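You operate a simulated robot arm through the tools that you are given. There is no shell and no other tool. Be economical: measure what you need, move in short steps, check, and stop when the job is done.

Carry out the task below with a simulated two-armed robot. There is one attempt and no reset: what you move stays moved.

TASK
Wipe the purple stain off the work tray, carry the long tray in with both hands and run the cabinet.
Fine: in that order; pad back; sash to WORK, fan on; dishes stay covered. What is to be rubbed or washed off counts as gone when no trace of it is left.

Only the result counts: the job must be done as asked and must still hold three seconds after the hand-in. Knocking over, shifting, dropping, spilling or breaking anything else fails it.

THE ROBOT
Two 7-joint arms with two-finger parallel grippers on one trunk, on a base that drives. Base frame: it is fixed to the floor where the robot stands at the start and does not move with it; the origin is under the middle of the robot, x ahead of it, y to its left, z up. Units: mm, rad, N and s.
The left shoulder is at the start at [70, 133, 1322], the right one opposite. With the tool pointing down near the work surface each hand reaches from about 100 to 620 mm from the robot's upright axis, wherever it stands, measured 20 degrees to its own side. Places, roughly: cabinet lamp switch [400, -600, 1400]; clean cabinet [700, -1100, 1000]; fan knob [400, -600, 1300]; fan switch [400, -600, 1400]; high key [800, -100, 900]; mute key [400, -600, 1200]; panel switch [800, -200, 900]; pump switch [500, -800, 200]; purple stain [600, -1200, 900]; suction pedal [400, -1500, 200]; tube [1000, -1250, 1000]; vacuum tap [400, -600, 1000]; wide tube [500, -1500, 1000]; work tray of the clean cabinet [700, -1200, 900]. Payload 1.57 kg a hand.
The tool frame of a hand sits at the grasp point between the pads (the TCP): z along the fingers, y along the line on which they close. The tips reach 30 mm beyond it. The gripper opens to 80 mm. The fingers are 17 mm wide and 12 mm thick; the gripper's body (40 by 82 mm) begins 80 mm behind the TCP.
Orientation is that of the tool frame in the base frame, as [roll, pitch, yaw] about the fixed x, y, z axes, in that order (R = Rz(yaw) Ry(pitch) Rx(roll)). With the fingers straight down and closing along the base's y, the tool's x points along the base's -x, its y along +y and its z along -z.

THE INTERFACE
- The arms move only by the tool send_rows. It takes "left_commands", "right_commands" or both (then of equal length, played together; a hand with none holds still); each is a list of rows, each a list of 3 entries, a list of its own where there are three numbers: the finger opening in mm, from 0 to 80, then the shift along the tool's x, y, z in mm, then the turn, a rotation vector about the tool's x, y, z in rad. In form: [[fingers, [tx, ty, tz], [rx, ry, rz]], ...]. A call has 1 to 8 rows; each row is the pose to reach, as a shift and turn from the pose commanded when the call began, along the tool's axes at that moment. A row lasts 0.2 s, in which the tool goes at most 50 mm and 0.15 rad; a call with a longer step from one row to the next is refused whole, and so is a gripper value outside its range. A pose out of reach is approached as far as the arm can. The call stops where the force on the tool passes 40 N (or 10 N more than at its start, if that is more) or the arm is blocked; 0.2 s more then pass. The fingers move at their own pace (about 153 mm/s each) and stop on an object; they squeeze with about 34 N. The grip force told is the motor's: it shows also when the fingers shut on nothing. Time passes only in rows, and 0.2 s behind the last, so rows that repeat a pose let the fingers close. The reply holds the time, the measured pose of the TCP, the force on the tool along the base axes, the opening and the grip force, in the units named above and with some noise, with the torque about the TCP (base axes, N m) and any sound that the robot's microphone picked up, and new pictures: "show" is both (left out), scene, wrist or none (wrist: the cameras of the hands that moved).
- Cameras (640 x 400 px; columns grow to the right, rows downward): "scene" is now at [137.1, -36.9, 1573]; the picture's right is [-0.40, -0.92, 0.00], its down [-0.31, 0.14, -0.94] and it looks along [0.86, -0.38, -0.34] (base axes); focal length 214 px, centre (320, 200). "left" rides on the left gripper at [72, 7, -122] in its tool frame; the picture's right is [-0.09, 1.00, 0.00], its down [-0.84, -0.08, -0.54] and it looks along [-0.54, -0.05, 0.84] (tool axes); focal length 238 px, centre (320, 200). "right" rides on the right gripper at [72, -7, -122] in its tool frame; the picture's right is [0.09, 1.00, 0.00], its down [-0.84, 0.08, -0.54] and it looks along [-0.54, 0.05, 0.84] (tool axes); focal length 238 px, centre (320, 200). There is no depth. A picture from a camera that has moved, and an enlarged one, comes with that camera's place and axes in the base frame and with its lens.
- lift_body(by): slides the trunk up (or, below 0, down) by that many mm; the arms and the scene camera ride with it, the base frame stays. It gives what a move gives, with no picture.
- base_move(legs): drives the robot by 1 to 6 legs, each [ahead, left, turn to the left] in mm, mm and rad, along the robot's own axes; the way and the turn of a leg run together, so that a leg with both is an arc; at most 1500 mm and 3.142 rad a leg. The arms and the cameras ride along, it lands a little off, and it stops where it bumps. It gives what a move gives, and a new picture of the scene camera.
- pan_tilt(pan, tilt): turns the head with the scene camera to pan (to the left, within 1.501 rad either way) and tilt (down, from -0.506 to 1.204), counted from straight ahead of the robot. It gives what a move gives, and a new picture of the scene camera.
- close_up(camera, box): a new picture of the part [left, top, right, bottom] of that camera's present view, enlarged. It takes no simulated time.
- sign_off(): hands the job in; it is judged then, once.

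Work in short steps. Places have to be worked out from the pictures, the camera data and where the tool is seen: move nearer, look again, correct. Check each grasp and each placing, and mend what went wrong. You have 120 turns and 260 pictures in all, those below and enlarged ones among them. Open the grippers and draw the arms clear of the work before you hand the job in, unless the task says otherwise; then end with one line.

The tools are called after ">>>" by a JSON object that holds its "name" and its "arguments". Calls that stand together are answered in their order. send_rows: Moves the arms, as the interface text tells. Its arguments: {"type":"object","properties":{"left_commands":{"type":"array"},"right_commands":{"type":"array"},"show":{"type":"string","enum":["both","scene","wrist","none"]}},"required":[]} The other tools are called the same way: lift_body (by) slides the trunk up or down; base_move (legs) drives the base; pan_tilt (pan, tilt) turns the head that bears the scene camera; close_up (camera, box) takes an enlarged picture of a part of a camera's view; sign_off () hands the job in.

At the start:

```text
time: 0.0
left_eef_pos: [268.9, -7.1, 1500.4]
left_tcp_rot: [-3.139, 0.002, -3.141]
left_contact_force: [-0.8, -0.5, 0.1]
left_ft_torque: [0.0, -0.01, 0.0]
left_gripper_width: 79.7
left_gripper_force: 0.0
right_eef_pos: [272.3, -364.6, 999.2]
right_tcp_rot: [3.141, 0.001, 3.141]
right_contact_force: [0.0, -0.3, -0.4]
right_ft_torque: [0.01, -0.02, -0.01]
right_gripper_width: 80.0
right_gripper_force: 0.0
trunk travel left (down, up): [-895.0, 45.0]
robot x, y, heading: [0.5, 2.4, 0.0]
head pan, tilt: [-0.415, 0.342]
```

scene: 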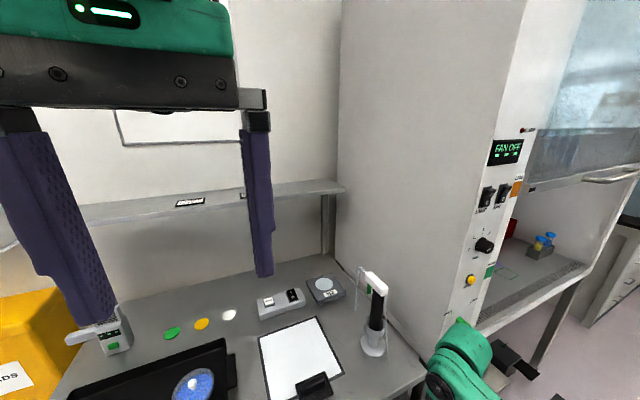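
right: 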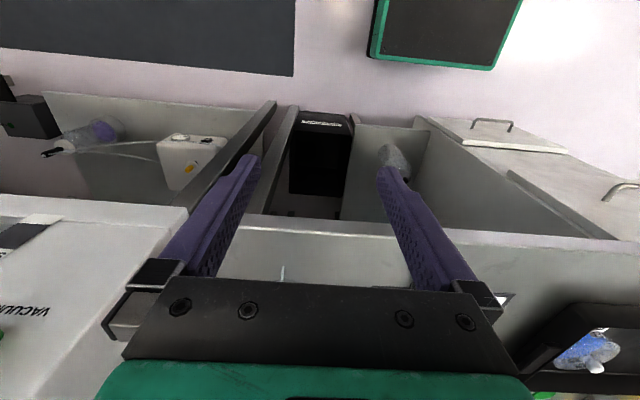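
left: 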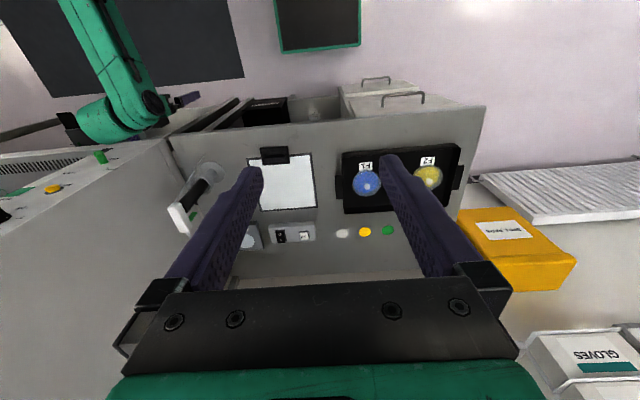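

I'll look around first: the long tray with covered dishes is on the bench ahead, the cabinet on the right.

>>> {"name": "pan_tilt", "arguments": {"pan": -1.1, "tilt": 0.35}}

>>> {"name": "close_up", "arguments": {"camera": "left", "box": [160, 80, 640, 380]}}

>>> {"name": "close_up", "arguments": {"camera": "scene", "box": [100, 50, 420, 250]}}

```text
time: 1.1
left_eef_pos: [269.0, -7.2, 1501.5]
left_tcp_rot: [-3.139, 0.0, -3.14]
left_contact_force: [0.9, -0.1, -1.1]
left_ft_torque: [-0.01, 0.02, 0.01]
left_gripper_width: 79.9
left_gripper_force: 0.1
right_eef_pos: [272.7, -365.8, 1001.1]
right_tcp_rot: [-3.139, 0.001, -3.142]
right_contact_force: [0.6, -0.6, 0.2]
right_ft_torque: [-0.01, 0.0, -0.04]
right_gripper_width: 80.2
right_gripper_force: 0.0
trunk travel left (down, up): [-895.0, 45.0]
robot x, y, heading: [2.2, -0.3, 0.005]
head pan, tilt: [-1.1, 0.351]
camera scene: at [94.2, -82.1, 1572.2], right [-0.89, -0.45, 0.0], down [-0.16, 0.31, -0.94], along [0.43, -0.84, -0.34], focal length 214 px, centre (320, 200)
```

scene: 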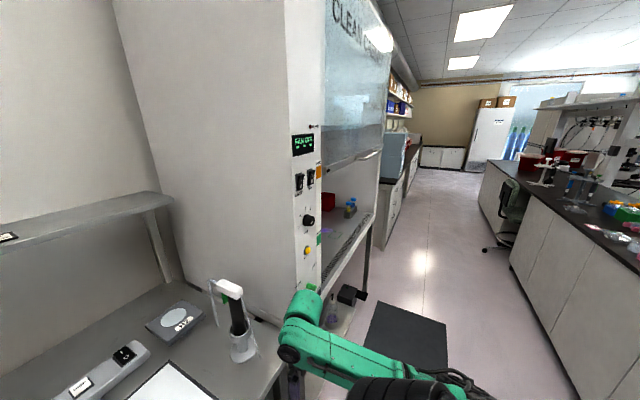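

```text
1.33 times, centred on (400, 230) of left
camera zoom: at [197.8, -0.8, 1622.0], right [0.09, 1.0, 0.0], down [0.84, -0.08, 0.54], along [0.54, -0.05, -0.84], focal length 318 px, centre (213, 160)
```

zoom: 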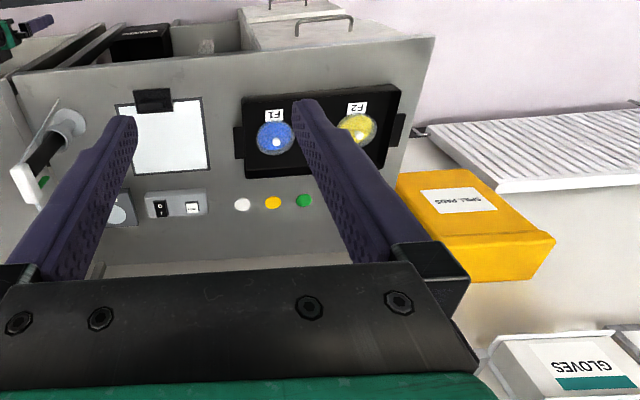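

```text
2.00 times, centred on (260, 150) of scene
camera zoom: at [94.2, -82.1, 1572.2], right [-0.89, -0.45, 0.0], down [-0.16, 0.31, -0.94], along [0.43, -0.84, -0.34], focal length 429 px, centre (440, 300)
```

zoom: 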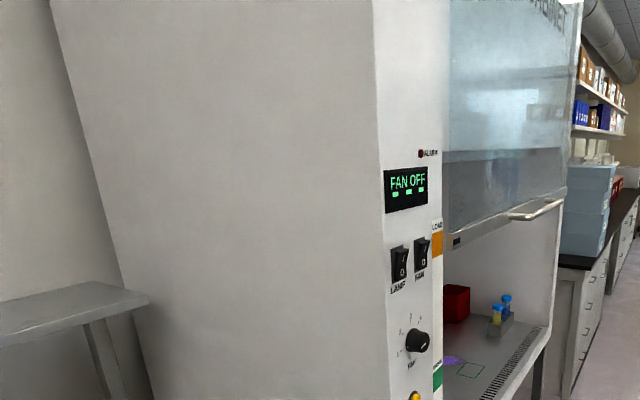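

The cabinet's open front faces the aisle, and its panel has fan/lamp switches and LOAD/WORK marks. I back off and slide right to stand before it.

>>> {"name": "base_move", "arguments": {"legs": [[-300, 0, 0], [0, -1100, 0]]}}

>>> {"name": "pan_tilt", "arguments": {"pan": 0.0, "tilt": 0.4}}

```text
time: 8.3
left_eef_pos: [-26.0, -1087.2, 1501.9]
left_tcp_rot: [-3.138, 0.003, -3.132]
left_contact_force: [-0.9, 0.3, -0.5]
left_ft_torque: [0.0, -0.02, 0.02]
left_gripper_width: 80.0
left_gripper_force: 0.1
right_eef_pos: [-20.5, -1446.6, 998.3]
right_tcp_rot: [-3.142, -0.001, -3.131]
right_contact_force: [0.0, 0.1, 0.7]
right_ft_torque: [0.01, 0.0, 0.02]
right_gripper_width: 80.1
right_gripper_force: 0.1
trunk travel left (down, up): [-895.0, 45.0]
robot x, y, heading: [-293.7, -1085.1, 0.013]
head pan, tilt: [-1.1, 0.351]
camera scene: at [-201.0, -1165.3, 1572.3], right [-0.89, -0.46, 0.0], down [-0.16, 0.3, -0.94], along [0.43, -0.83, -0.34], focal length 214 px, centre (320, 200)
```

scene: 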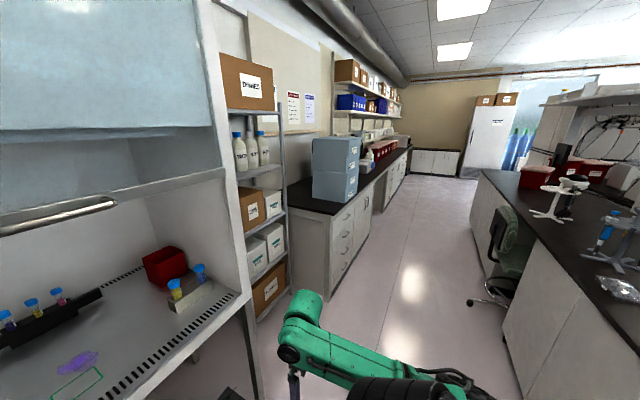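

```text
time: 9.6
left_eef_pos: [-26.7, -1088.8, 1501.1]
left_tcp_rot: [-3.139, 0.003, -3.131]
left_contact_force: [0.0, -0.5, -0.5]
left_ft_torque: [0.01, -0.01, -0.02]
left_gripper_width: 80.0
left_gripper_force: 0.0
right_eef_pos: [-20.3, -1448.2, 999.6]
right_tcp_rot: [-3.141, -0.002, -3.132]
right_contact_force: [0.4, 0.1, -1.0]
right_ft_torque: [0.01, -0.02, -0.03]
right_gripper_width: 79.9
right_gripper_force: 0.1
trunk travel left (down, up): [-895.0, 45.0]
robot x, y, heading: [-295.5, -1086.5, 0.014]
head pan, tilt: [0.0, 0.4]
camera scene: at [-151.4, -1083.0, 1567.7], right [0.01, -1.0, 0.0], down [-0.39, 0.0, -0.92], along [0.92, 0.01, -0.39], focal length 214 px, centre (320, 200)
```

scene: 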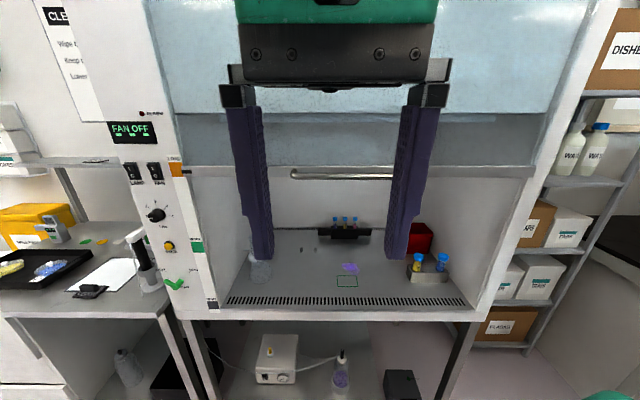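

A notice at the upper left gives instructions; I zoom on it and on the cabinet interior.

>>> {"name": "close_up", "arguments": {"camera": "scene", "box": [20, 0, 180, 100]}}

>>> {"name": "close_up", "arguments": {"camera": "scene", "box": [90, 100, 250, 320]}}

>>> {"name": "close_up", "arguments": {"camera": "scene", "box": [200, 200, 480, 400]}}

```text
4.00 times, centred on (100, 50) of scene
camera zoom: at [-151.4, -1083.0, 1567.7], right [0.01, -1.0, 0.0], down [-0.39, 0.0, -0.92], along [0.92, 0.01, -0.39], focal length 858 px, centre (1200, 800)
```

zoom: 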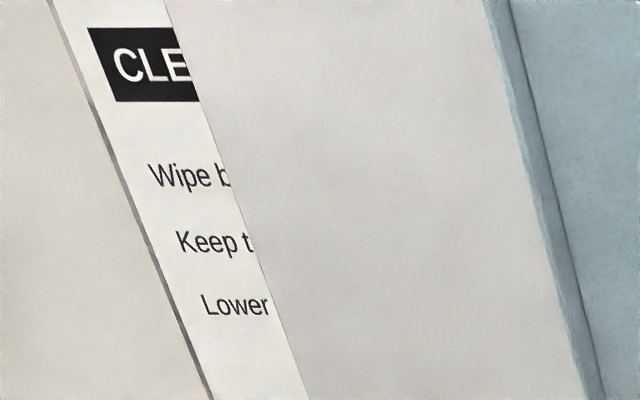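

```text
1.82 times, centred on (170, 210) of scene
camera zoom: at [-151.4, -1083.0, 1567.7], right [0.01, -1.0, 0.0], down [-0.39, 0.0, -0.92], along [0.92, 0.01, -0.39], focal length 390 px, centre (593, 182)
```

zoom: 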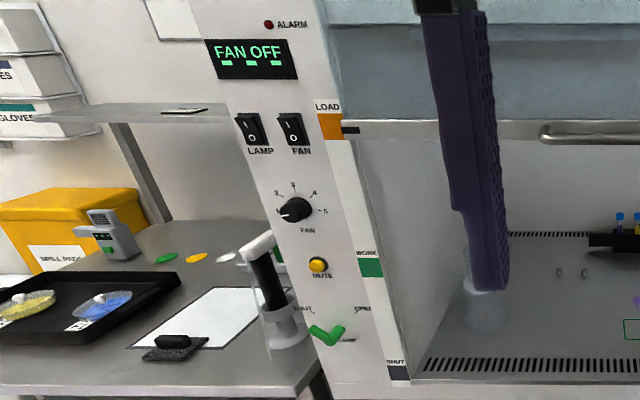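

```text
2.00 times, centred on (340, 300) of scene
camera zoom: at [-151.4, -1083.0, 1567.7], right [0.01, -1.0, 0.0], down [-0.39, 0.0, -0.92], along [0.92, 0.01, -0.39], focal length 429 px, centre (280, 0)
```

zoom: 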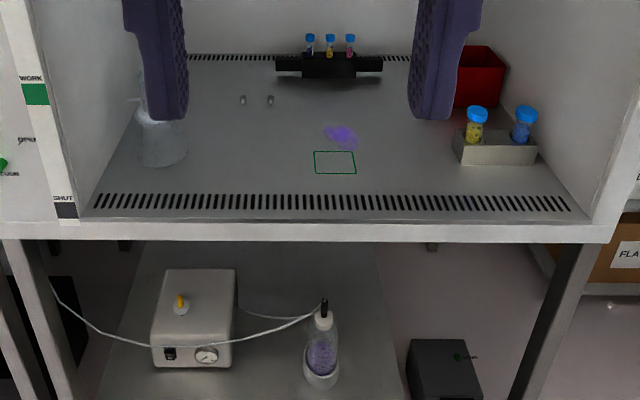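

The dark block with a handle on the bench by the white sheet may be the pad. I go back toward the bench to read the notice and inspect it.

>>> {"name": "base_move", "arguments": {"legs": [[0, 1000, 0], [150, 0, 0]]}}

>>> {"name": "pan_tilt", "arguments": {"pan": -0.2, "tilt": 0.6}}

>>> {"name": "close_up", "arguments": {"camera": "left", "box": [160, 80, 480, 280]}}

```text
time: 15.8
left_eef_pos: [116.1, -90.5, 1502.5]
left_tcp_rot: [-3.141, 0.005, 3.141]
left_contact_force: [-1.3, -0.3, -0.8]
left_ft_torque: [0.0, -0.01, 0.01]
left_gripper_width: 79.9
left_gripper_force: 0.0
right_eef_pos: [120.3, -449.1, 1001.2]
right_tcp_rot: [-3.14, 0.004, 3.14]
right_contact_force: [-0.5, 0.3, 0.0]
right_ft_torque: [0.0, 0.03, -0.01]
right_gripper_width: 80.4
right_gripper_force: 0.1
trunk travel left (down, up): [-895.0, 45.0]
robot x, y, heading: [-149.5, -90.5, -0.002]
head pan, tilt: [0.0, 0.4]
camera scene: at [-8.9, -83.7, 1568.1], right [0.0, -1.0, 0.0], down [-0.39, 0.0, -0.92], along [0.92, 0.0, -0.39], focal length 214 px, centre (320, 200)
```

scene: 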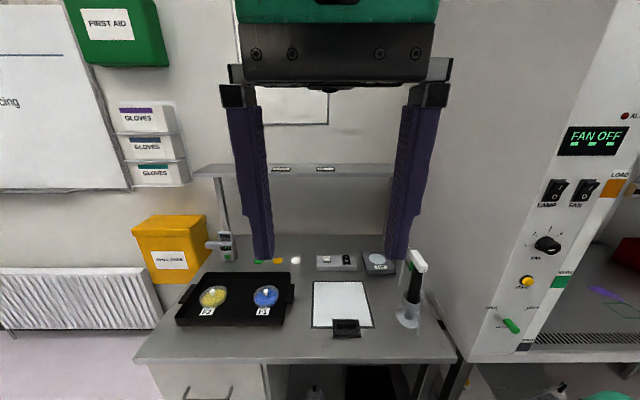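

```text
time: 16.5
left_eef_pos: [119.5, -91.6, 1502.7]
left_tcp_rot: [-3.141, 0.003, 3.139]
left_contact_force: [-0.3, -0.2, 0.0]
left_ft_torque: [-0.01, 0.0, 0.04]
left_gripper_width: 80.0
left_gripper_force: 0.0
right_eef_pos: [122.1, -449.9, 999.9]
right_tcp_rot: [-3.14, 0.001, 3.14]
right_contact_force: [0.2, 0.9, -0.1]
right_ft_torque: [0.0, -0.01, 0.0]
right_gripper_width: 80.0
right_gripper_force: 0.1
trunk travel left (down, up): [-895.0, 45.0]
robot x, y, heading: [-147.5, -86.8, -0.002]
head pan, tilt: [-0.201, 0.6]
camera scene: at [-10.9, -101.5, 1549.5], right [-0.2, -0.98, 0.0], down [-0.55, 0.11, -0.83], along [0.81, -0.17, -0.56], focal length 214 px, centre (320, 200)
```

scene: 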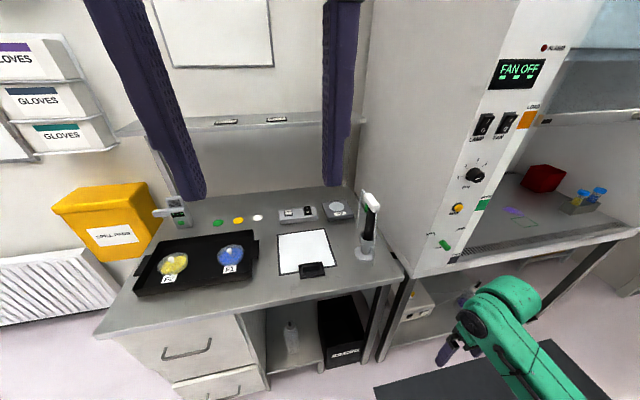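

```text
2.00 times, centred on (320, 180) of left
camera zoom: at [48.3, -85.7, 1622.1], right [0.09, 1.0, 0.0], down [0.84, -0.08, 0.54], along [0.54, -0.05, -0.84], focal length 477 px, centre (320, 240)
```

zoom: 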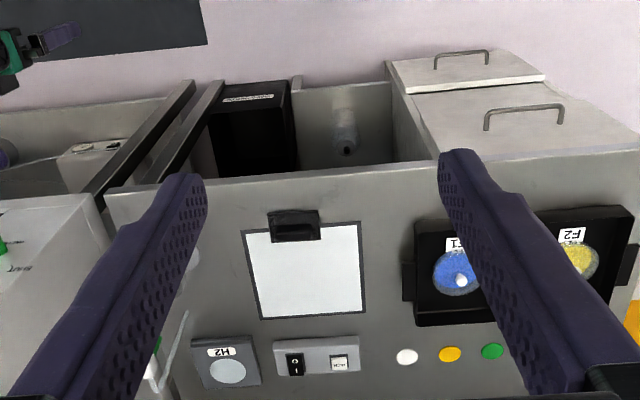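

I zoom on the black block by the white sheet, and on the yellow bin and tray.

>>> {"name": "close_up", "arguments": {"camera": "scene", "box": [250, 190, 410, 290]}}

>>> {"name": "close_up", "arguments": {"camera": "scene", "box": [50, 180, 270, 320]}}

>>> {"name": "close_up", "arguments": {"camera": "scene", "box": [380, 180, 640, 360]}}

```text
4.00 times, centred on (330, 240) of scene
camera zoom: at [-10.9, -101.5, 1549.5], right [-0.2, -0.98, 0.0], down [-0.55, 0.11, -0.83], along [0.81, -0.17, -0.56], focal length 858 px, centre (280, 40)
```

zoom: 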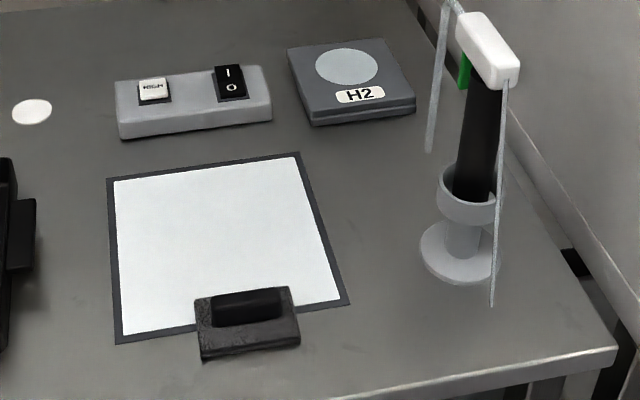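

```text
2.86 times, centred on (160, 250) of scene
camera zoom: at [-10.9, -101.5, 1549.5], right [-0.2, -0.98, 0.0], down [-0.55, 0.11, -0.83], along [0.81, -0.17, -0.56], focal length 613 px, centre (777, 57)
```

zoom: 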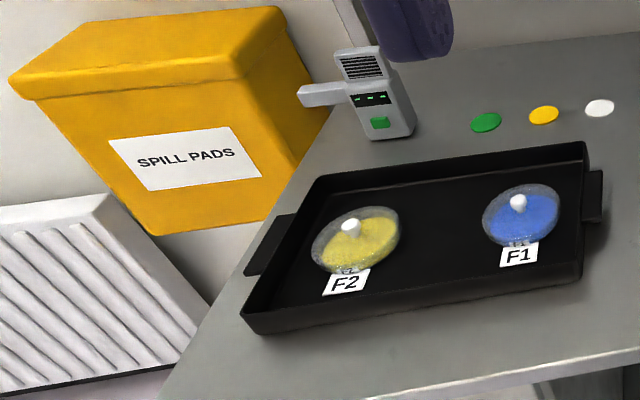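

```text
2.22 times, centred on (510, 270) of scene
camera zoom: at [-10.9, -101.5, 1549.5], right [-0.2, -0.98, 0.0], down [-0.55, 0.11, -0.83], along [0.81, -0.17, -0.56], focal length 477 px, centre (-102, 44)
```

zoom: 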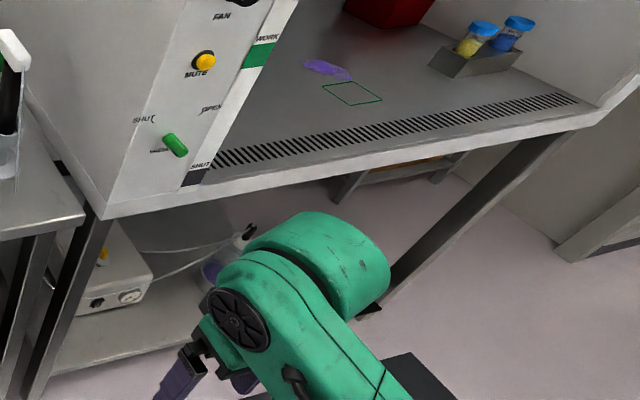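

The pad is the black block with a handle on the front edge of the white board. I look up to read the notice on the wall.

>>> {"name": "pan_tilt", "arguments": {"pan": -0.3, "tilt": 0.1}}

```text
time: 17.4
left_eef_pos: [120.5, -91.2, 1500.8]
left_tcp_rot: [-3.14, 0.002, 3.139]
left_contact_force: [0.5, -0.5, 0.7]
left_ft_torque: [-0.01, 0.06, -0.02]
left_gripper_width: 79.9
left_gripper_force: 0.0
right_eef_pos: [122.2, -450.2, 999.5]
right_tcp_rot: [-3.14, 0.0, 3.141]
right_contact_force: [-1.3, -0.5, -0.4]
right_ft_torque: [0.0, -0.03, 0.03]
right_gripper_width: 80.0
right_gripper_force: 0.1
trunk travel left (down, up): [-895.0, 45.0]
robot x, y, heading: [-149.1, -84.5, 0.003]
head pan, tilt: [-0.3, 0.099]
camera scene: at [-9.3, -111.1, 1595.5], right [-0.3, -0.95, 0.0], down [-0.1, 0.03, -0.99], along [0.95, -0.3, -0.1], focal length 214 px, centre (320, 200)
```

scene: 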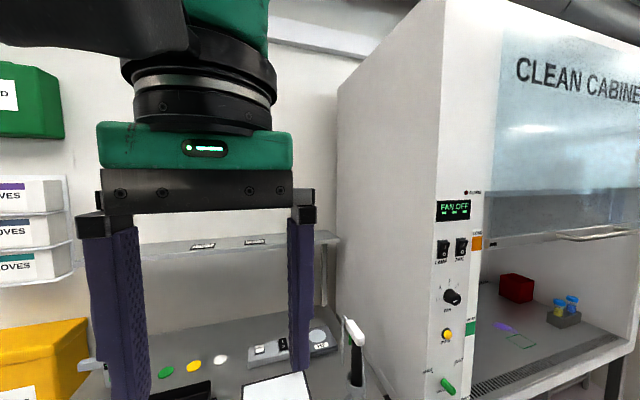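

The left hand blocks the notice; I lower it by 350 mm (free space in front of the bench).

>>> {"name": "send_rows", "arguments": {"left_commands": [[80, [0, 0, 50], [0, 0, 0]], [80, [0, 0, 100], [0, 0, 0]], [80, [0, 0, 150], [0, 0, 0]], [80, [0, 0, 200], [0, 0, 0]], [80, [0, 0, 250], [0, 0, 0]], [80, [0, 0, 300], [0, 0, 0]], [80, [0, 0, 350], [0, 0, 0]]], "show": "scene"}}

>>> {"name": "close_up", "arguments": {"camera": "scene", "box": [100, 80, 340, 230]}}

```text
time: 19.0
left_eef_pos: [121.4, -93.6, 1149.6]
left_tcp_rot: [-3.139, 0.002, 3.141]
left_contact_force: [0.0, 0.1, 0.1]
left_ft_torque: [-0.02, 0.01, -0.01]
left_gripper_width: 80.1
left_gripper_force: 0.1
right_eef_pos: [122.6, -449.1, 1000.3]
right_tcp_rot: [-3.141, -0.001, 3.139]
right_contact_force: [-0.9, -0.1, 0.9]
right_ft_torque: [0.01, 0.02, 0.03]
right_gripper_width: 80.2
right_gripper_force: 0.0
trunk travel left (down, up): [-895.0, 45.0]
robot x, y, heading: [-147.7, -84.3, 0.001]
head pan, tilt: [-0.3, 0.099]
camera scene: at [-8.1, -110.7, 1595.6], right [-0.3, -0.95, 0.0], down [-0.1, 0.03, -0.99], along [0.95, -0.3, -0.1], focal length 214 px, centre (320, 200)
```

scene: 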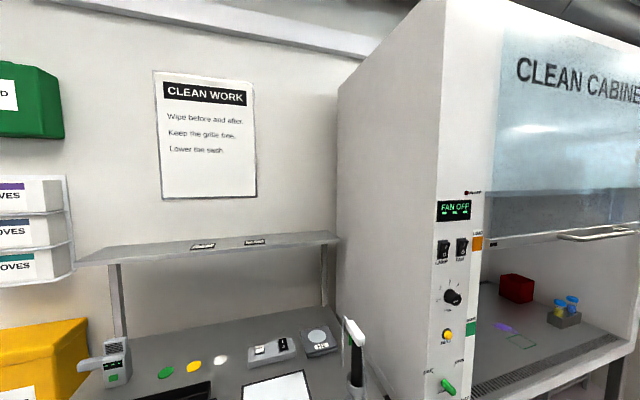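

```text
2.67 times, centred on (220, 155) of scene
camera zoom: at [-8.1, -110.7, 1595.6], right [-0.3, -0.95, 0.0], down [-0.1, 0.03, -0.99], along [0.95, -0.3, -0.1], focal length 572 px, centre (587, 320)
```

zoom: 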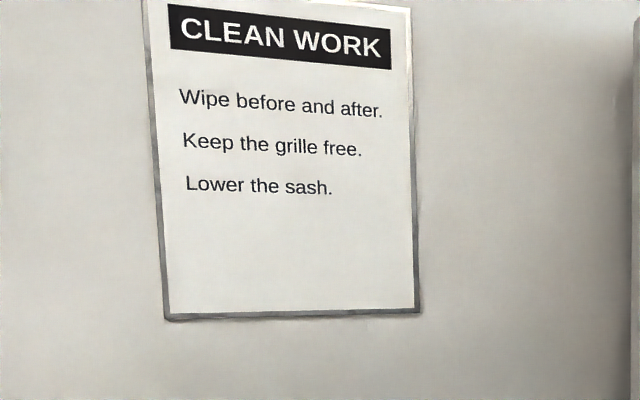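

The notice says keep the grille free. Now I return to the bench start spot to pick the pad with the right hand, tilting the head down to watch.

>>> {"name": "base_move", "arguments": {"legs": [[150, 85, 0]]}}

>>> {"name": "send_rows", "arguments": {"right_commands": [[80, [-20, 20, -20], [0, 0, 0.15]], [80, [-40, 45, -40], [0, 0, 0.3]], [80, [-70, 70, -60], [0, 0, 0.45]], [80, [-100, 95, -80], [0, 0, 0.6]], [80, [-130, 120, -100], [0, 0, 0.75]], [80, [-160, 145, -100], [0, 0, 0.9]], [80, [-190, 170, -100], [0, 0, 1.05]], [80, [-215, 190, -100], [0, 0, 1.2]]], "show": "none"}}

>>> {"name": "pan_tilt", "arguments": {"pan": -0.2, "tilt": 0.8}}

```text
time: 20.5
left_eef_pos: [270.2, -8.6, 1152.2]
left_tcp_rot: [3.141, 0.007, 3.137]
left_contact_force: [0.1, 0.1, -0.1]
left_ft_torque: [0.0, -0.06, 0.0]
left_gripper_width: 79.8
left_gripper_force: 0.1
right_eef_pos: [270.2, -364.7, 998.9]
right_tcp_rot: [3.141, 0.001, 3.139]
right_contact_force: [-0.5, -0.5, -1.1]
right_ft_torque: [0.01, -0.03, 0.03]
right_gripper_width: 79.9
right_gripper_force: 0.0
trunk travel left (down, up): [-895.0, 45.0]
robot x, y, heading: [3.6, 3.7, -0.002]
head pan, tilt: [-0.3, 0.099]
camera scene: at [137.9, -26.8, 1596.0], right [-0.3, -0.95, 0.0], down [-0.09, 0.03, -1.0], along [0.95, -0.3, -0.1], focal length 214 px, centre (320, 200)
```

scene: 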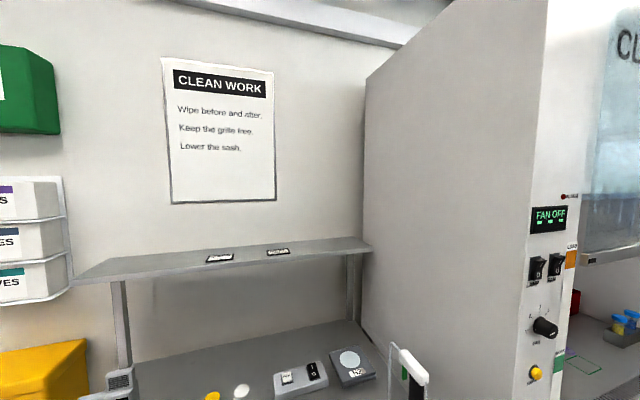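

```text
time: 22.3
left_eef_pos: [273.6, -6.3, 1149.8]
left_tcp_rot: [-3.139, 0.002, 3.138]
left_contact_force: [-0.1, -0.1, -0.4]
left_ft_torque: [-0.03, -0.03, 0.01]
left_gripper_width: 80.0
left_gripper_force: 0.1
right_eef_pos: [491.2, -172.4, 1100.8]
right_tcp_rot: [-3.139, 0.003, 1.938]
right_contact_force: [0.7, 0.6, 0.6]
right_ft_torque: [0.02, 0.0, 0.02]
right_gripper_width: 80.0
right_gripper_force: 0.1
trunk travel left (down, up): [-895.0, 45.0]
robot x, y, heading: [2.2, 2.2, -0.002]
head pan, tilt: [-0.3, 0.099]
```

```text
time: 23.4
left_eef_pos: [272.8, -8.0, 1152.1]
left_tcp_rot: [-3.14, 0.001, 3.139]
left_contact_force: [-0.7, 0.3, 0.0]
left_ft_torque: [-0.01, -0.01, 0.0]
left_gripper_width: 80.0
left_gripper_force: 0.0
right_eef_pos: [490.9, -172.8, 1101.0]
right_tcp_rot: [-3.141, 0.001, 1.938]
right_contact_force: [0.3, -0.2, -0.1]
right_ft_torque: [-0.01, -0.03, 0.03]
right_gripper_width: 80.0
right_gripper_force: 0.1
trunk travel left (down, up): [-895.0, 45.0]
robot x, y, heading: [2.5, 0.1, -0.001]
head pan, tilt: [-0.201, 0.799]
camera scene: at [133.3, -13.3, 1532.6], right [-0.2, -0.98, 0.0], down [-0.7, 0.15, -0.7], along [0.68, -0.14, -0.72], focal length 214 px, centre (320, 200)
```

scene: 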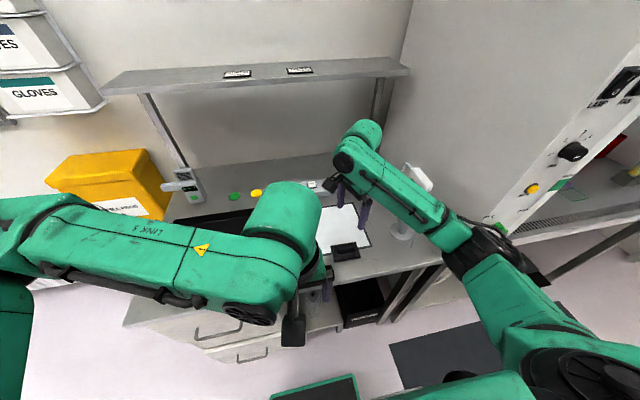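

Right hand is near the pad and well clear. I finish the turn so the fingers close along base x and look with the wrist camera.

>>> {"name": "send_rows", "arguments": {"right_commands": [[80, [0, 0, 0], [0, 0, 0.13]], [80, [0, 0, 0], [0, 0, 0.26]], [80, [0, 0, 0], [0, 0, 0.368]], [80, [0, 0, 0], [0, 0, 0.368]]]}}

>>> {"name": "close_up", "arguments": {"camera": "scene", "box": [280, 160, 440, 280]}}

```text
time: 24.4
left_eef_pos: [272.7, -8.2, 1150.9]
left_tcp_rot: [-3.14, 0.003, 3.14]
left_contact_force: [-0.1, -0.8, 0.7]
left_ft_torque: [-0.02, 0.0, 0.0]
left_gripper_width: 80.3
left_gripper_force: 0.0
right_eef_pos: [489.5, -173.8, 1100.1]
right_tcp_rot: [3.14, -0.001, 1.569]
right_contact_force: [-0.1, -0.3, -0.7]
right_ft_torque: [0.0, 0.03, -0.02]
right_gripper_width: 80.0
right_gripper_force: 0.1
trunk travel left (down, up): [-895.0, 45.0]
robot x, y, heading: [3.1, 2.4, -0.004]
head pan, tilt: [-0.201, 0.799]
camera scene: at [133.2, -13.3, 1532.6], right [-0.2, -0.98, 0.0], down [-0.7, 0.15, -0.7], along [0.68, -0.14, -0.72], focal length 214 px, centre (320, 200)
camera right: at [481.9, -101.5, 1221.1], right [1.0, 0.09, 0.0], down [0.08, -0.84, 0.54], along [0.05, -0.54, -0.84], focal length 238 px, centre (320, 200)
```

scene: 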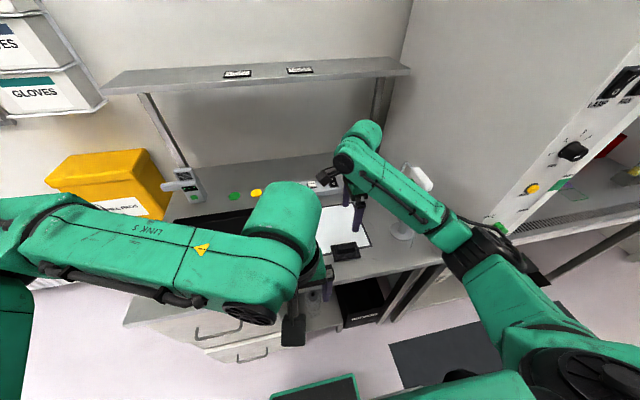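
right: 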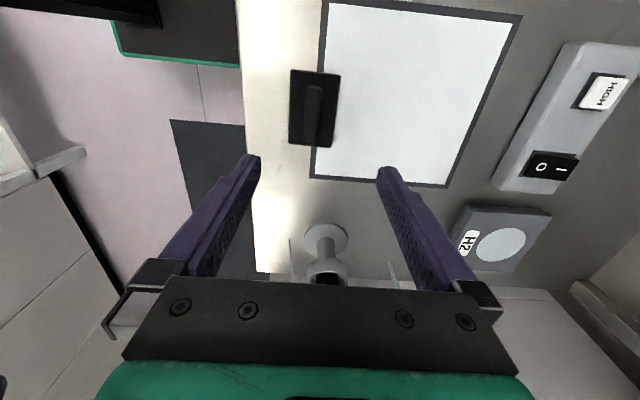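

```text
3.33 times, centred on (360, 220) of scene
camera zoom: at [133.2, -13.3, 1532.6], right [-0.2, -0.98, 0.0], down [-0.7, 0.15, -0.7], along [0.68, -0.14, -0.72], focal length 715 px, centre (187, 133)
```

zoom: 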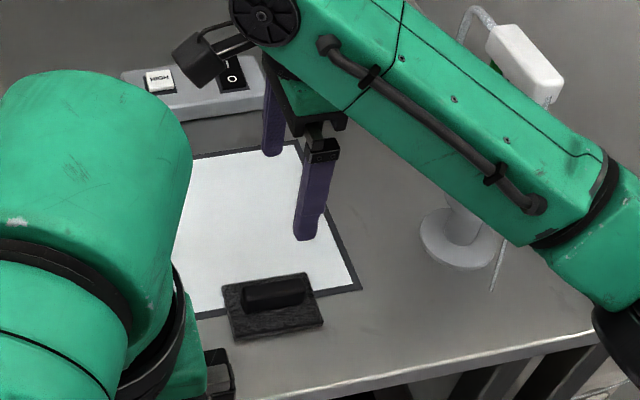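

Triangulating, the handle is at about (480, -167, ~920). I shift over it and descend to 1000 to recheck.

>>> {"name": "send_rows", "arguments": {"right_commands": [[60, [7, -9, 30], [0, 0, 0]], [60, [7, -9, 70], [0, 0, 0]], [60, [7, -9, 110], [0, 0, 0]]]}}

>>> {"name": "close_up", "arguments": {"camera": "right", "box": [200, 0, 440, 150]}}

>>> {"name": "close_up", "arguments": {"camera": "scene", "box": [290, 180, 410, 280]}}

```text
time: 25.2
left_eef_pos: [273.5, -7.2, 1151.7]
left_tcp_rot: [-3.14, 0.002, 3.137]
left_contact_force: [1.1, 0.1, -0.3]
left_ft_torque: [0.0, -0.01, 0.02]
left_gripper_width: 80.2
left_gripper_force: 0.0
right_eef_pos: [481.4, -168.3, 988.3]
right_tcp_rot: [-3.141, 0.0, 1.57]
right_contact_force: [0.3, 0.4, 0.1]
right_ft_torque: [0.0, -0.03, 0.02]
right_gripper_width: 60.0
right_gripper_force: 0.2
trunk travel left (down, up): [-895.0, 45.0]
robot x, y, heading: [1.8, -0.3, -0.003]
head pan, tilt: [-0.201, 0.799]
camera scene: at [133.7, -13.2, 1532.6], right [-0.2, -0.98, 0.0], down [-0.7, 0.15, -0.7], along [0.68, -0.14, -0.72], focal length 214 px, centre (320, 200)
camera right: at [473.6, -96.2, 1109.9], right [1.0, 0.09, 0.0], down [0.08, -0.84, 0.54], along [0.05, -0.54, -0.84], focal length 238 px, centre (320, 200)
```

scene: 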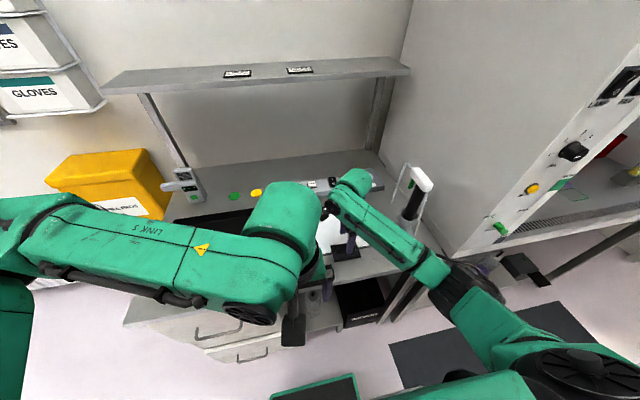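
right: 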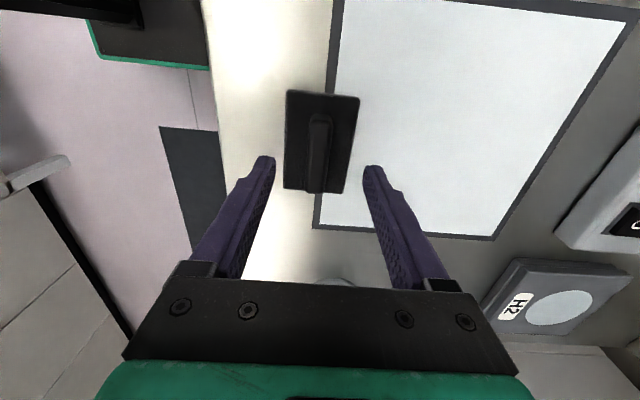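

```text
2.67 times, centred on (320, 75) of right
camera zoom: at [473.6, -96.2, 1109.9], right [1.0, 0.09, 0.0], down [0.08, -0.84, 0.54], along [0.05, -0.54, -0.84], focal length 636 px, centre (320, 533)
```

zoom: 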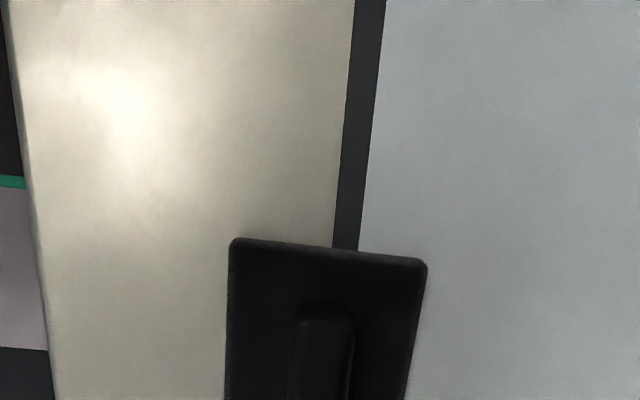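

```text
4.00 times, centred on (350, 230) of scene
camera zoom: at [133.7, -13.2, 1532.6], right [-0.2, -0.98, 0.0], down [-0.7, 0.15, -0.7], along [0.68, -0.14, -0.72], focal length 858 px, centre (200, 80)
```

zoom: 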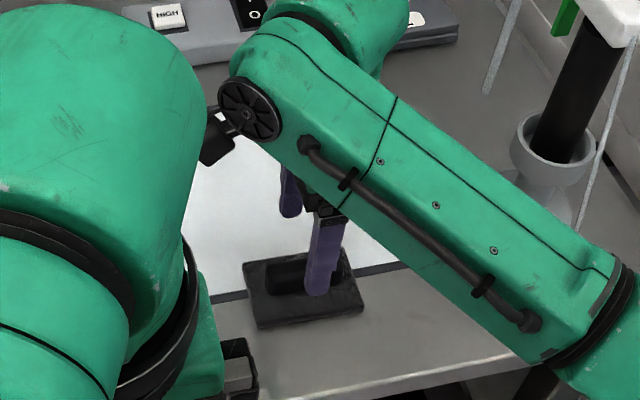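

Handle is centred at about (480,-164), top about 930-950. I go down 35 mm more and look.

>>> {"name": "send_rows", "arguments": {"right_commands": [[60, [4, -1, 15], [0, 0, 0]], [60, [4, -1, 35], [0, 0, 0]]], "show": "wrist"}}

>>> {"name": "close_up", "arguments": {"camera": "scene", "box": [320, 200, 400, 270]}}

```text
time: 25.8
left_eef_pos: [274.9, -7.5, 1151.1]
left_tcp_rot: [-3.139, 0.002, 3.139]
left_contact_force: [-0.1, -0.2, 0.1]
left_ft_torque: [0.01, 0.02, 0.02]
left_gripper_width: 79.7
left_gripper_force: 0.1
right_eef_pos: [478.9, -163.8, 954.4]
right_tcp_rot: [-3.141, -0.001, 1.572]
right_contact_force: [0.4, 0.1, 0.4]
right_ft_torque: [-0.01, 0.0, -0.01]
right_gripper_width: 60.1
right_gripper_force: 0.0
trunk travel left (down, up): [-895.0, 45.0]
robot x, y, heading: [5.4, 0.8, 0.001]
head pan, tilt: [-0.201, 0.799]
camera right: at [472.1, -92.4, 1075.5], right [1.0, 0.09, 0.0], down [0.08, -0.84, 0.54], along [0.05, -0.54, -0.84], focal length 238 px, centre (320, 200)
```

right: 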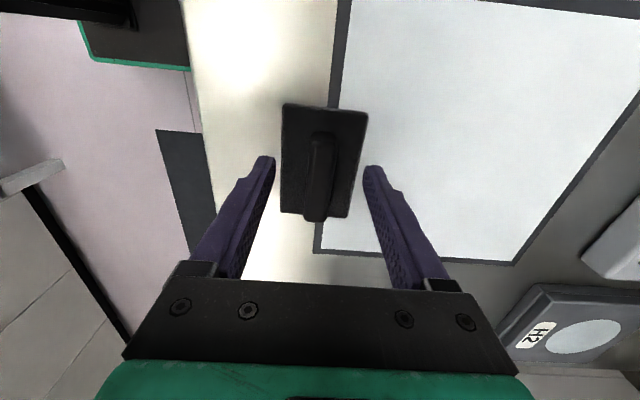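

```text
5.71 times, centred on (360, 235) of scene
camera zoom: at [133.6, -13.1, 1532.6], right [-0.2, -0.98, 0.0], down [-0.7, 0.15, -0.7], along [0.68, -0.14, -0.72], focal length 1226 px, centre (91, 0)
```

zoom: 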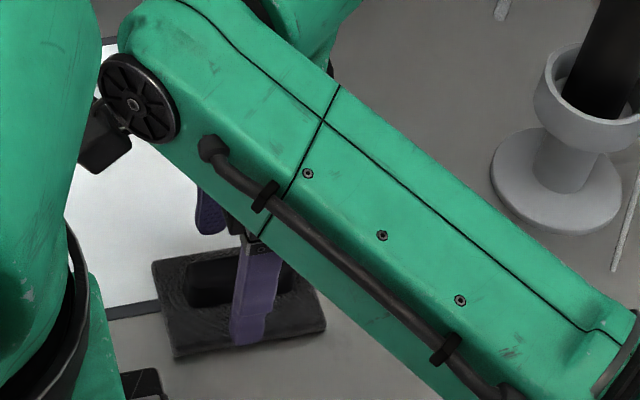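

The handle lies between the fingers. I lower in small steps, watching for contact.

>>> {"name": "send_rows", "arguments": {"right_commands": [[60, [1, 0, 4], [0, 0, 0]], [60, [1, 0, 8], [0, 0, 0]], [60, [1, 0, 12], [0, 0, 0]], [60, [1, 0, 12], [0, 0, 0]]], "show": "wrist"}}

>>> {"name": "close_up", "arguments": {"camera": "scene", "box": [320, 200, 400, 270]}}

```text
time: 26.8
left_eef_pos: [273.5, -9.0, 1152.7]
left_tcp_rot: [-3.14, 0.003, 3.137]
left_contact_force: [0.8, -0.2, -0.1]
left_ft_torque: [0.0, -0.02, -0.01]
left_gripper_width: 80.1
left_gripper_force: 0.1
right_eef_pos: [478.7, -163.2, 943.3]
right_tcp_rot: [-3.141, 0.0, 1.57]
right_contact_force: [0.5, 0.8, 0.4]
right_ft_torque: [0.03, 0.03, 0.01]
right_gripper_width: 60.5
right_gripper_force: 0.0
trunk travel left (down, up): [-895.0, 45.0]
robot x, y, heading: [-1.0, 1.8, -0.004]
head pan, tilt: [-0.201, 0.799]
camera right: at [470.9, -90.8, 1064.0], right [1.0, 0.09, 0.0], down [0.08, -0.84, 0.54], along [0.05, -0.54, -0.84], focal length 238 px, centre (320, 200)
```

right: 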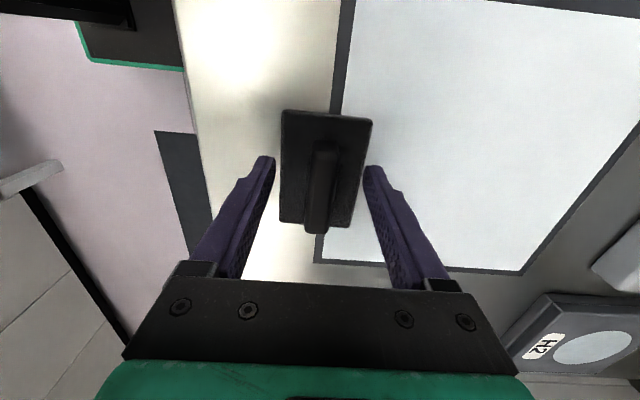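

```text
5.71 times, centred on (360, 235) of scene
camera zoom: at [133.2, -13.3, 1532.6], right [-0.2, -0.98, 0.0], down [-0.7, 0.15, -0.7], along [0.68, -0.14, -0.72], focal length 1226 px, centre (91, 0)
```

zoom: 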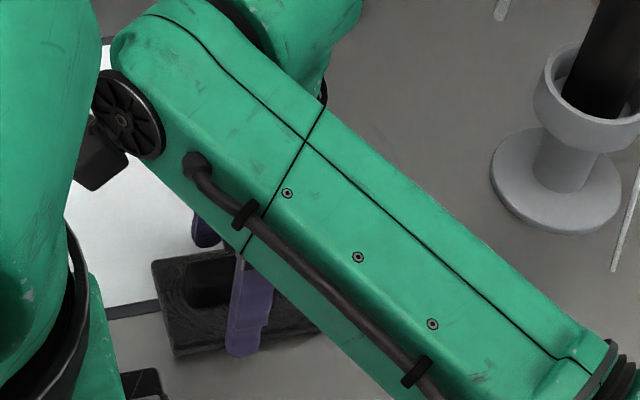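

No contact yet with tips at 913. I close to see what is caught: about 25 mm would be the handle, about 60 the body.

>>> {"name": "send_rows", "arguments": {"right_commands": [[45, [0, 0, -1], [0, 0, 0]], [30, [0, 0, -1], [0, 0, 0]], [10, [0, 0, -1], [0, 0, 0]], [0, [0, 0, -1], [0, 0, 0]], [0, [0, 0, -1], [0, 0, 0]]], "show": "wrist"}}

```text
time: 28.0
left_eef_pos: [272.5, -8.2, 1151.5]
left_tcp_rot: [-3.141, 0.002, 3.139]
left_contact_force: [-0.7, -0.9, 0.9]
left_ft_torque: [-0.02, 0.02, 0.0]
left_gripper_width: 79.7
left_gripper_force: 0.0
right_eef_pos: [478.1, -162.9, 943.1]
right_tcp_rot: [3.141, 0.0, 1.572]
right_contact_force: [-0.2, -1.2, 0.4]
right_ft_torque: [0.06, -0.04, 0.01]
right_gripper_width: 16.9
right_gripper_force: 32.4
trunk travel left (down, up): [-895.0, 45.0]
robot x, y, heading: [3.5, 1.0, -0.003]
head pan, tilt: [-0.201, 0.799]
camera right: at [470.8, -90.6, 1065.0], right [1.0, 0.09, 0.0], down [0.08, -0.84, 0.54], along [0.05, -0.54, -0.84], focal length 238 px, centre (320, 200)
```

right: 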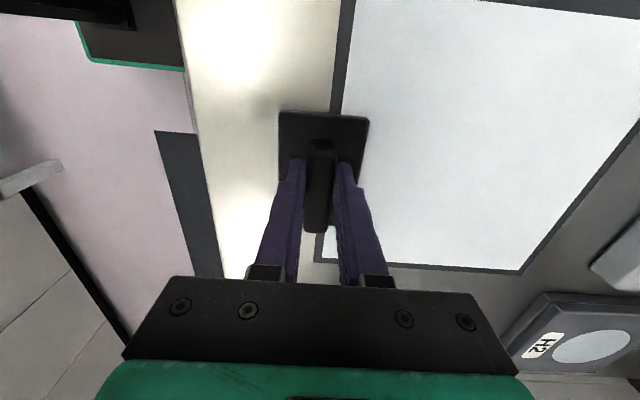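

The handle is gripped (17 mm). I lift 130 mm and retract toward the robot.

>>> {"name": "send_rows", "arguments": {"right_commands": [[0, [0, 0, -20], [0, 0, 0]], [0, [0, 0, -60], [0, 0, 0]], [0, [0, 0, -100], [0, 0, 0]], [0, [0, -30, -130], [0, 0, 0]], [0, [0, -70, -130], [0, 0, 0]], [0, [0, -110, -130], [0, 0, 0]], [0, [0, -150, -130], [0, 0, 0]], [0, [0, -180, -130], [0, 0, 0]]]}}

>>> {"name": "close_up", "arguments": {"camera": "scene", "box": [100, 160, 400, 340]}}

```text
time: 29.8
left_eef_pos: [274.7, -5.9, 1151.7]
left_tcp_rot: [-3.14, 0.002, 3.139]
left_contact_force: [0.5, 0.3, 0.4]
left_ft_torque: [-0.01, 0.03, 0.0]
left_gripper_width: 79.9
left_gripper_force: 0.0
right_eef_pos: [337.8, -161.5, 1071.5]
right_tcp_rot: [-3.14, -0.001, 1.572]
right_contact_force: [0.3, 0.3, 0.4]
right_ft_torque: [0.01, 0.01, -0.01]
right_gripper_width: 16.8
right_gripper_force: 32.2
right hand out of reach, approached as far as the arm can: row 7, 8
trunk travel left (down, up): [-895.0, 45.0]
robot x, y, heading: [3.0, 3.3, -0.001]
head pan, tilt: [-0.201, 0.799]
camera scene: at [134.2, -12.6, 1532.5], right [-0.2, -0.98, 0.0], down [-0.7, 0.14, -0.7], along [0.68, -0.14, -0.72], focal length 214 px, centre (320, 200)
camera right: at [330.1, -89.6, 1193.1], right [1.0, 0.09, 0.0], down [0.08, -0.84, 0.54], along [0.05, -0.54, -0.84], focal length 238 px, centre (320, 200)
```

scene: 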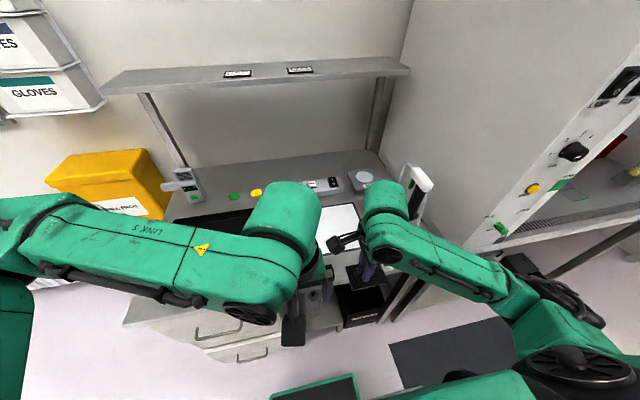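
right: 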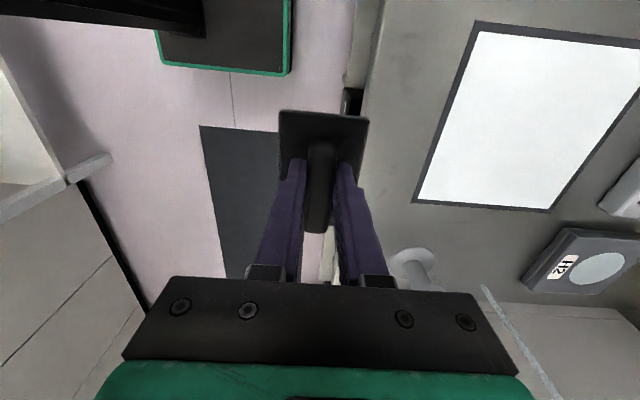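

```text
2.13 times, centred on (250, 250) of scene
camera zoom: at [134.2, -12.6, 1532.5], right [-0.2, -0.98, 0.0], down [-0.7, 0.14, -0.7], along [0.68, -0.14, -0.72], focal length 458 px, centre (469, 93)
```

zoom: 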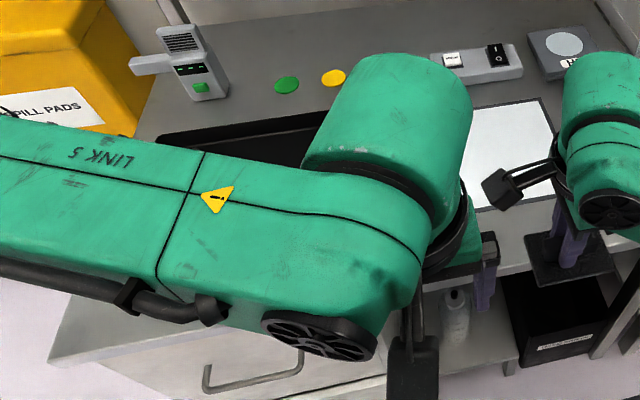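

Pad held. I back off, slide right in front of the cabinet, and look.

>>> {"name": "base_move", "arguments": {"legs": [[-300, 0, 0], [0, -1040, 0], [150, 0, 0]]}}

>>> {"name": "pan_tilt", "arguments": {"pan": 0.0, "tilt": 0.5}}

```text
time: 37.6
left_eef_pos: [128.7, -1019.7, 1152.3]
left_tcp_rot: [-3.139, 0.006, -3.14]
left_contact_force: [0.2, 0.0, -0.4]
left_ft_torque: [-0.02, -0.04, 0.01]
left_gripper_width: 79.9
left_gripper_force: 0.1
right_eef_pos: [195.0, -1174.1, 1072.3]
right_tcp_rot: [3.139, -0.001, 1.575]
right_contact_force: [-0.5, 0.4, 0.2]
right_ft_torque: [0.0, 0.01, 0.01]
right_gripper_width: 16.9
right_gripper_force: 32.5
trunk travel left (down, up): [-895.0, 45.0]
robot x, y, heading: [-136.9, -1008.5, 0.005]
head pan, tilt: [-0.201, 0.799]
camera scene: at [-12.6, -1026.5, 1532.9], right [-0.2, -0.98, 0.0], down [-0.7, 0.14, -0.7], along [0.69, -0.14, -0.72], focal length 214 px, centre (320, 200)
```

scene: 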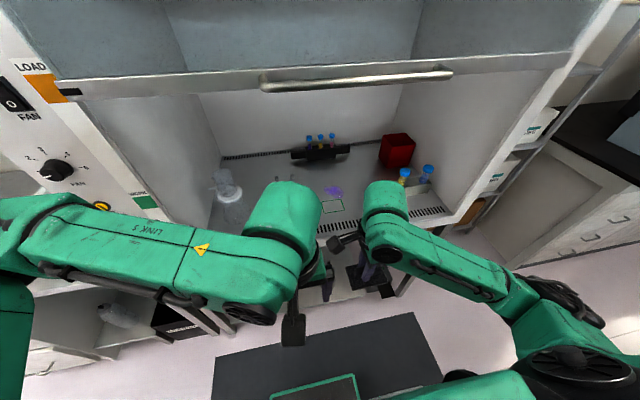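

```text
time: 38.4
left_eef_pos: [132.5, -1021.0, 1150.9]
left_tcp_rot: [-3.139, 0.002, -3.14]
left_contact_force: [-0.1, 0.2, 0.8]
left_ft_torque: [-0.02, -0.01, 0.01]
left_gripper_width: 80.0
left_gripper_force: 0.0
right_eef_pos: [196.0, -1173.8, 1071.9]
right_tcp_rot: [-3.139, 0.001, 1.577]
right_contact_force: [0.5, -0.9, -0.8]
right_ft_torque: [0.0, -0.01, 0.0]
right_gripper_width: 16.9
right_gripper_force: 32.0
trunk travel left (down, up): [-895.0, 45.0]
robot x, y, heading: [-137.3, -1013.6, 0.001]
head pan, tilt: [0.0, 0.499]
camera scene: at [4.1, -1010.2, 1558.4], right [0.0, -1.0, 0.0], down [-0.48, 0.0, -0.88], along [0.88, 0.0, -0.48], focal length 214 px, centre (320, 200)
```

scene: 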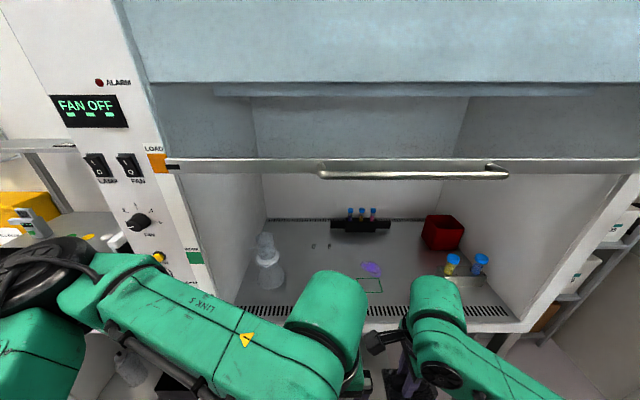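

Opening is clear up to the sash at about 1400. I drive 190 mm ahead so the pad hangs over the front grille.

>>> {"name": "base_move", "arguments": {"legs": [[190, -20, 0]]}}

>>> {"name": "send_rows", "arguments": {"right_commands": [[0, [0, 30, 0], [0, 0, 0]], [0, [-5, 70, 0], [0, 0, 0]], [0, [-10, 110, 0], [0, 0, 0]], [0, [-10, 120, 20], [0, 0, 0]]]}}

```text
time: 40.0
left_eef_pos: [321.6, -1038.6, 1151.5]
left_tcp_rot: [-3.139, 0.001, -3.139]
left_contact_force: [0.6, -0.7, -0.3]
left_ft_torque: [-0.02, 0.0, -0.02]
left_gripper_width: 80.2
left_gripper_force: 0.1
right_eef_pos: [387.6, -1192.5, 1071.7]
right_tcp_rot: [-3.141, -0.001, 1.578]
right_contact_force: [-0.1, 0.2, 1.0]
right_ft_torque: [-0.03, -0.02, -0.03]
right_gripper_width: 16.8
right_gripper_force: 32.2
trunk travel left (down, up): [-895.0, 45.0]
robot x, y, heading: [52.2, -1029.2, 0.002]
head pan, tilt: [0.0, 0.499]
camera scene: at [194.6, -1029.0, 1558.6], right [0.0, -1.0, 0.0], down [-0.48, 0.0, -0.88], along [0.88, 0.0, -0.48], focal length 214 px, centre (320, 200)
```

scene: 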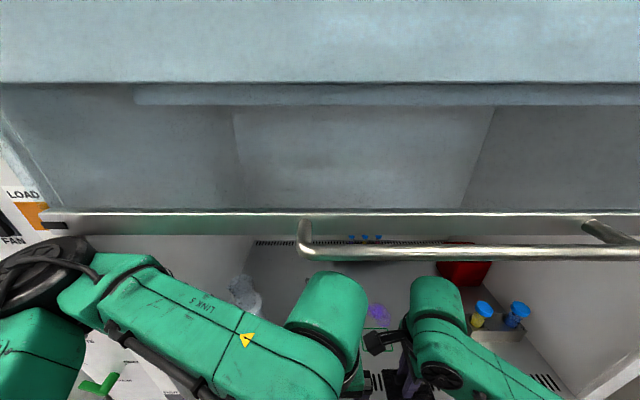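

```text
time: 41.0
left_eef_pos: [323.0, -1038.9, 1151.5]
left_tcp_rot: [-3.141, 0.001, -3.141]
left_contact_force: [-0.2, 0.3, 0.0]
left_ft_torque: [-0.01, 0.02, 0.01]
left_gripper_width: 80.0
left_gripper_force: 0.1
right_eef_pos: [508.9, -1202.0, 1053.5]
right_tcp_rot: [3.141, 0.0, 1.578]
right_contact_force: [0.4, 1.1, -0.4]
right_ft_torque: [0.0, -0.03, -0.02]
right_gripper_width: 16.8
right_gripper_force: 31.8
trunk travel left (down, up): [-895.0, 45.0]
robot x, y, heading: [53.5, -1029.0, 0.002]
head pan, tilt: [0.0, 0.499]
camera scene: at [194.7, -1029.3, 1558.5], right [0.0, -1.0, 0.0], down [-0.48, 0.0, -0.88], along [0.88, 0.0, -0.48], focal length 214 px, centre (320, 200)
camera right: at [501.1, -1129.8, 1175.2], right [1.0, 0.1, 0.0], down [0.08, -0.84, 0.54], along [0.05, -0.54, -0.84], focal length 238 px, centre (320, 200)
```

scene: 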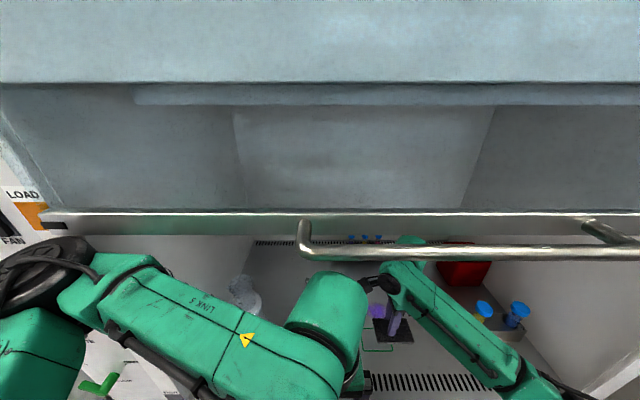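
right: 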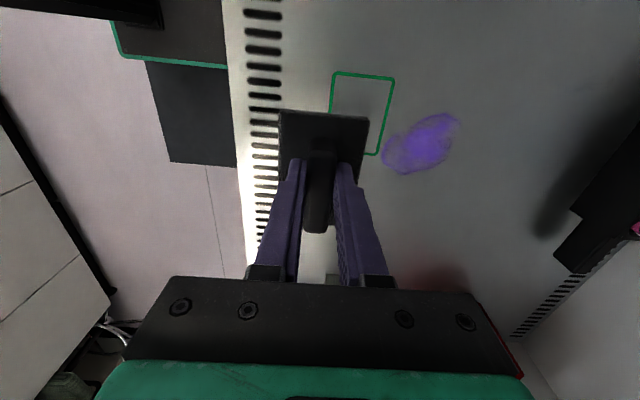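

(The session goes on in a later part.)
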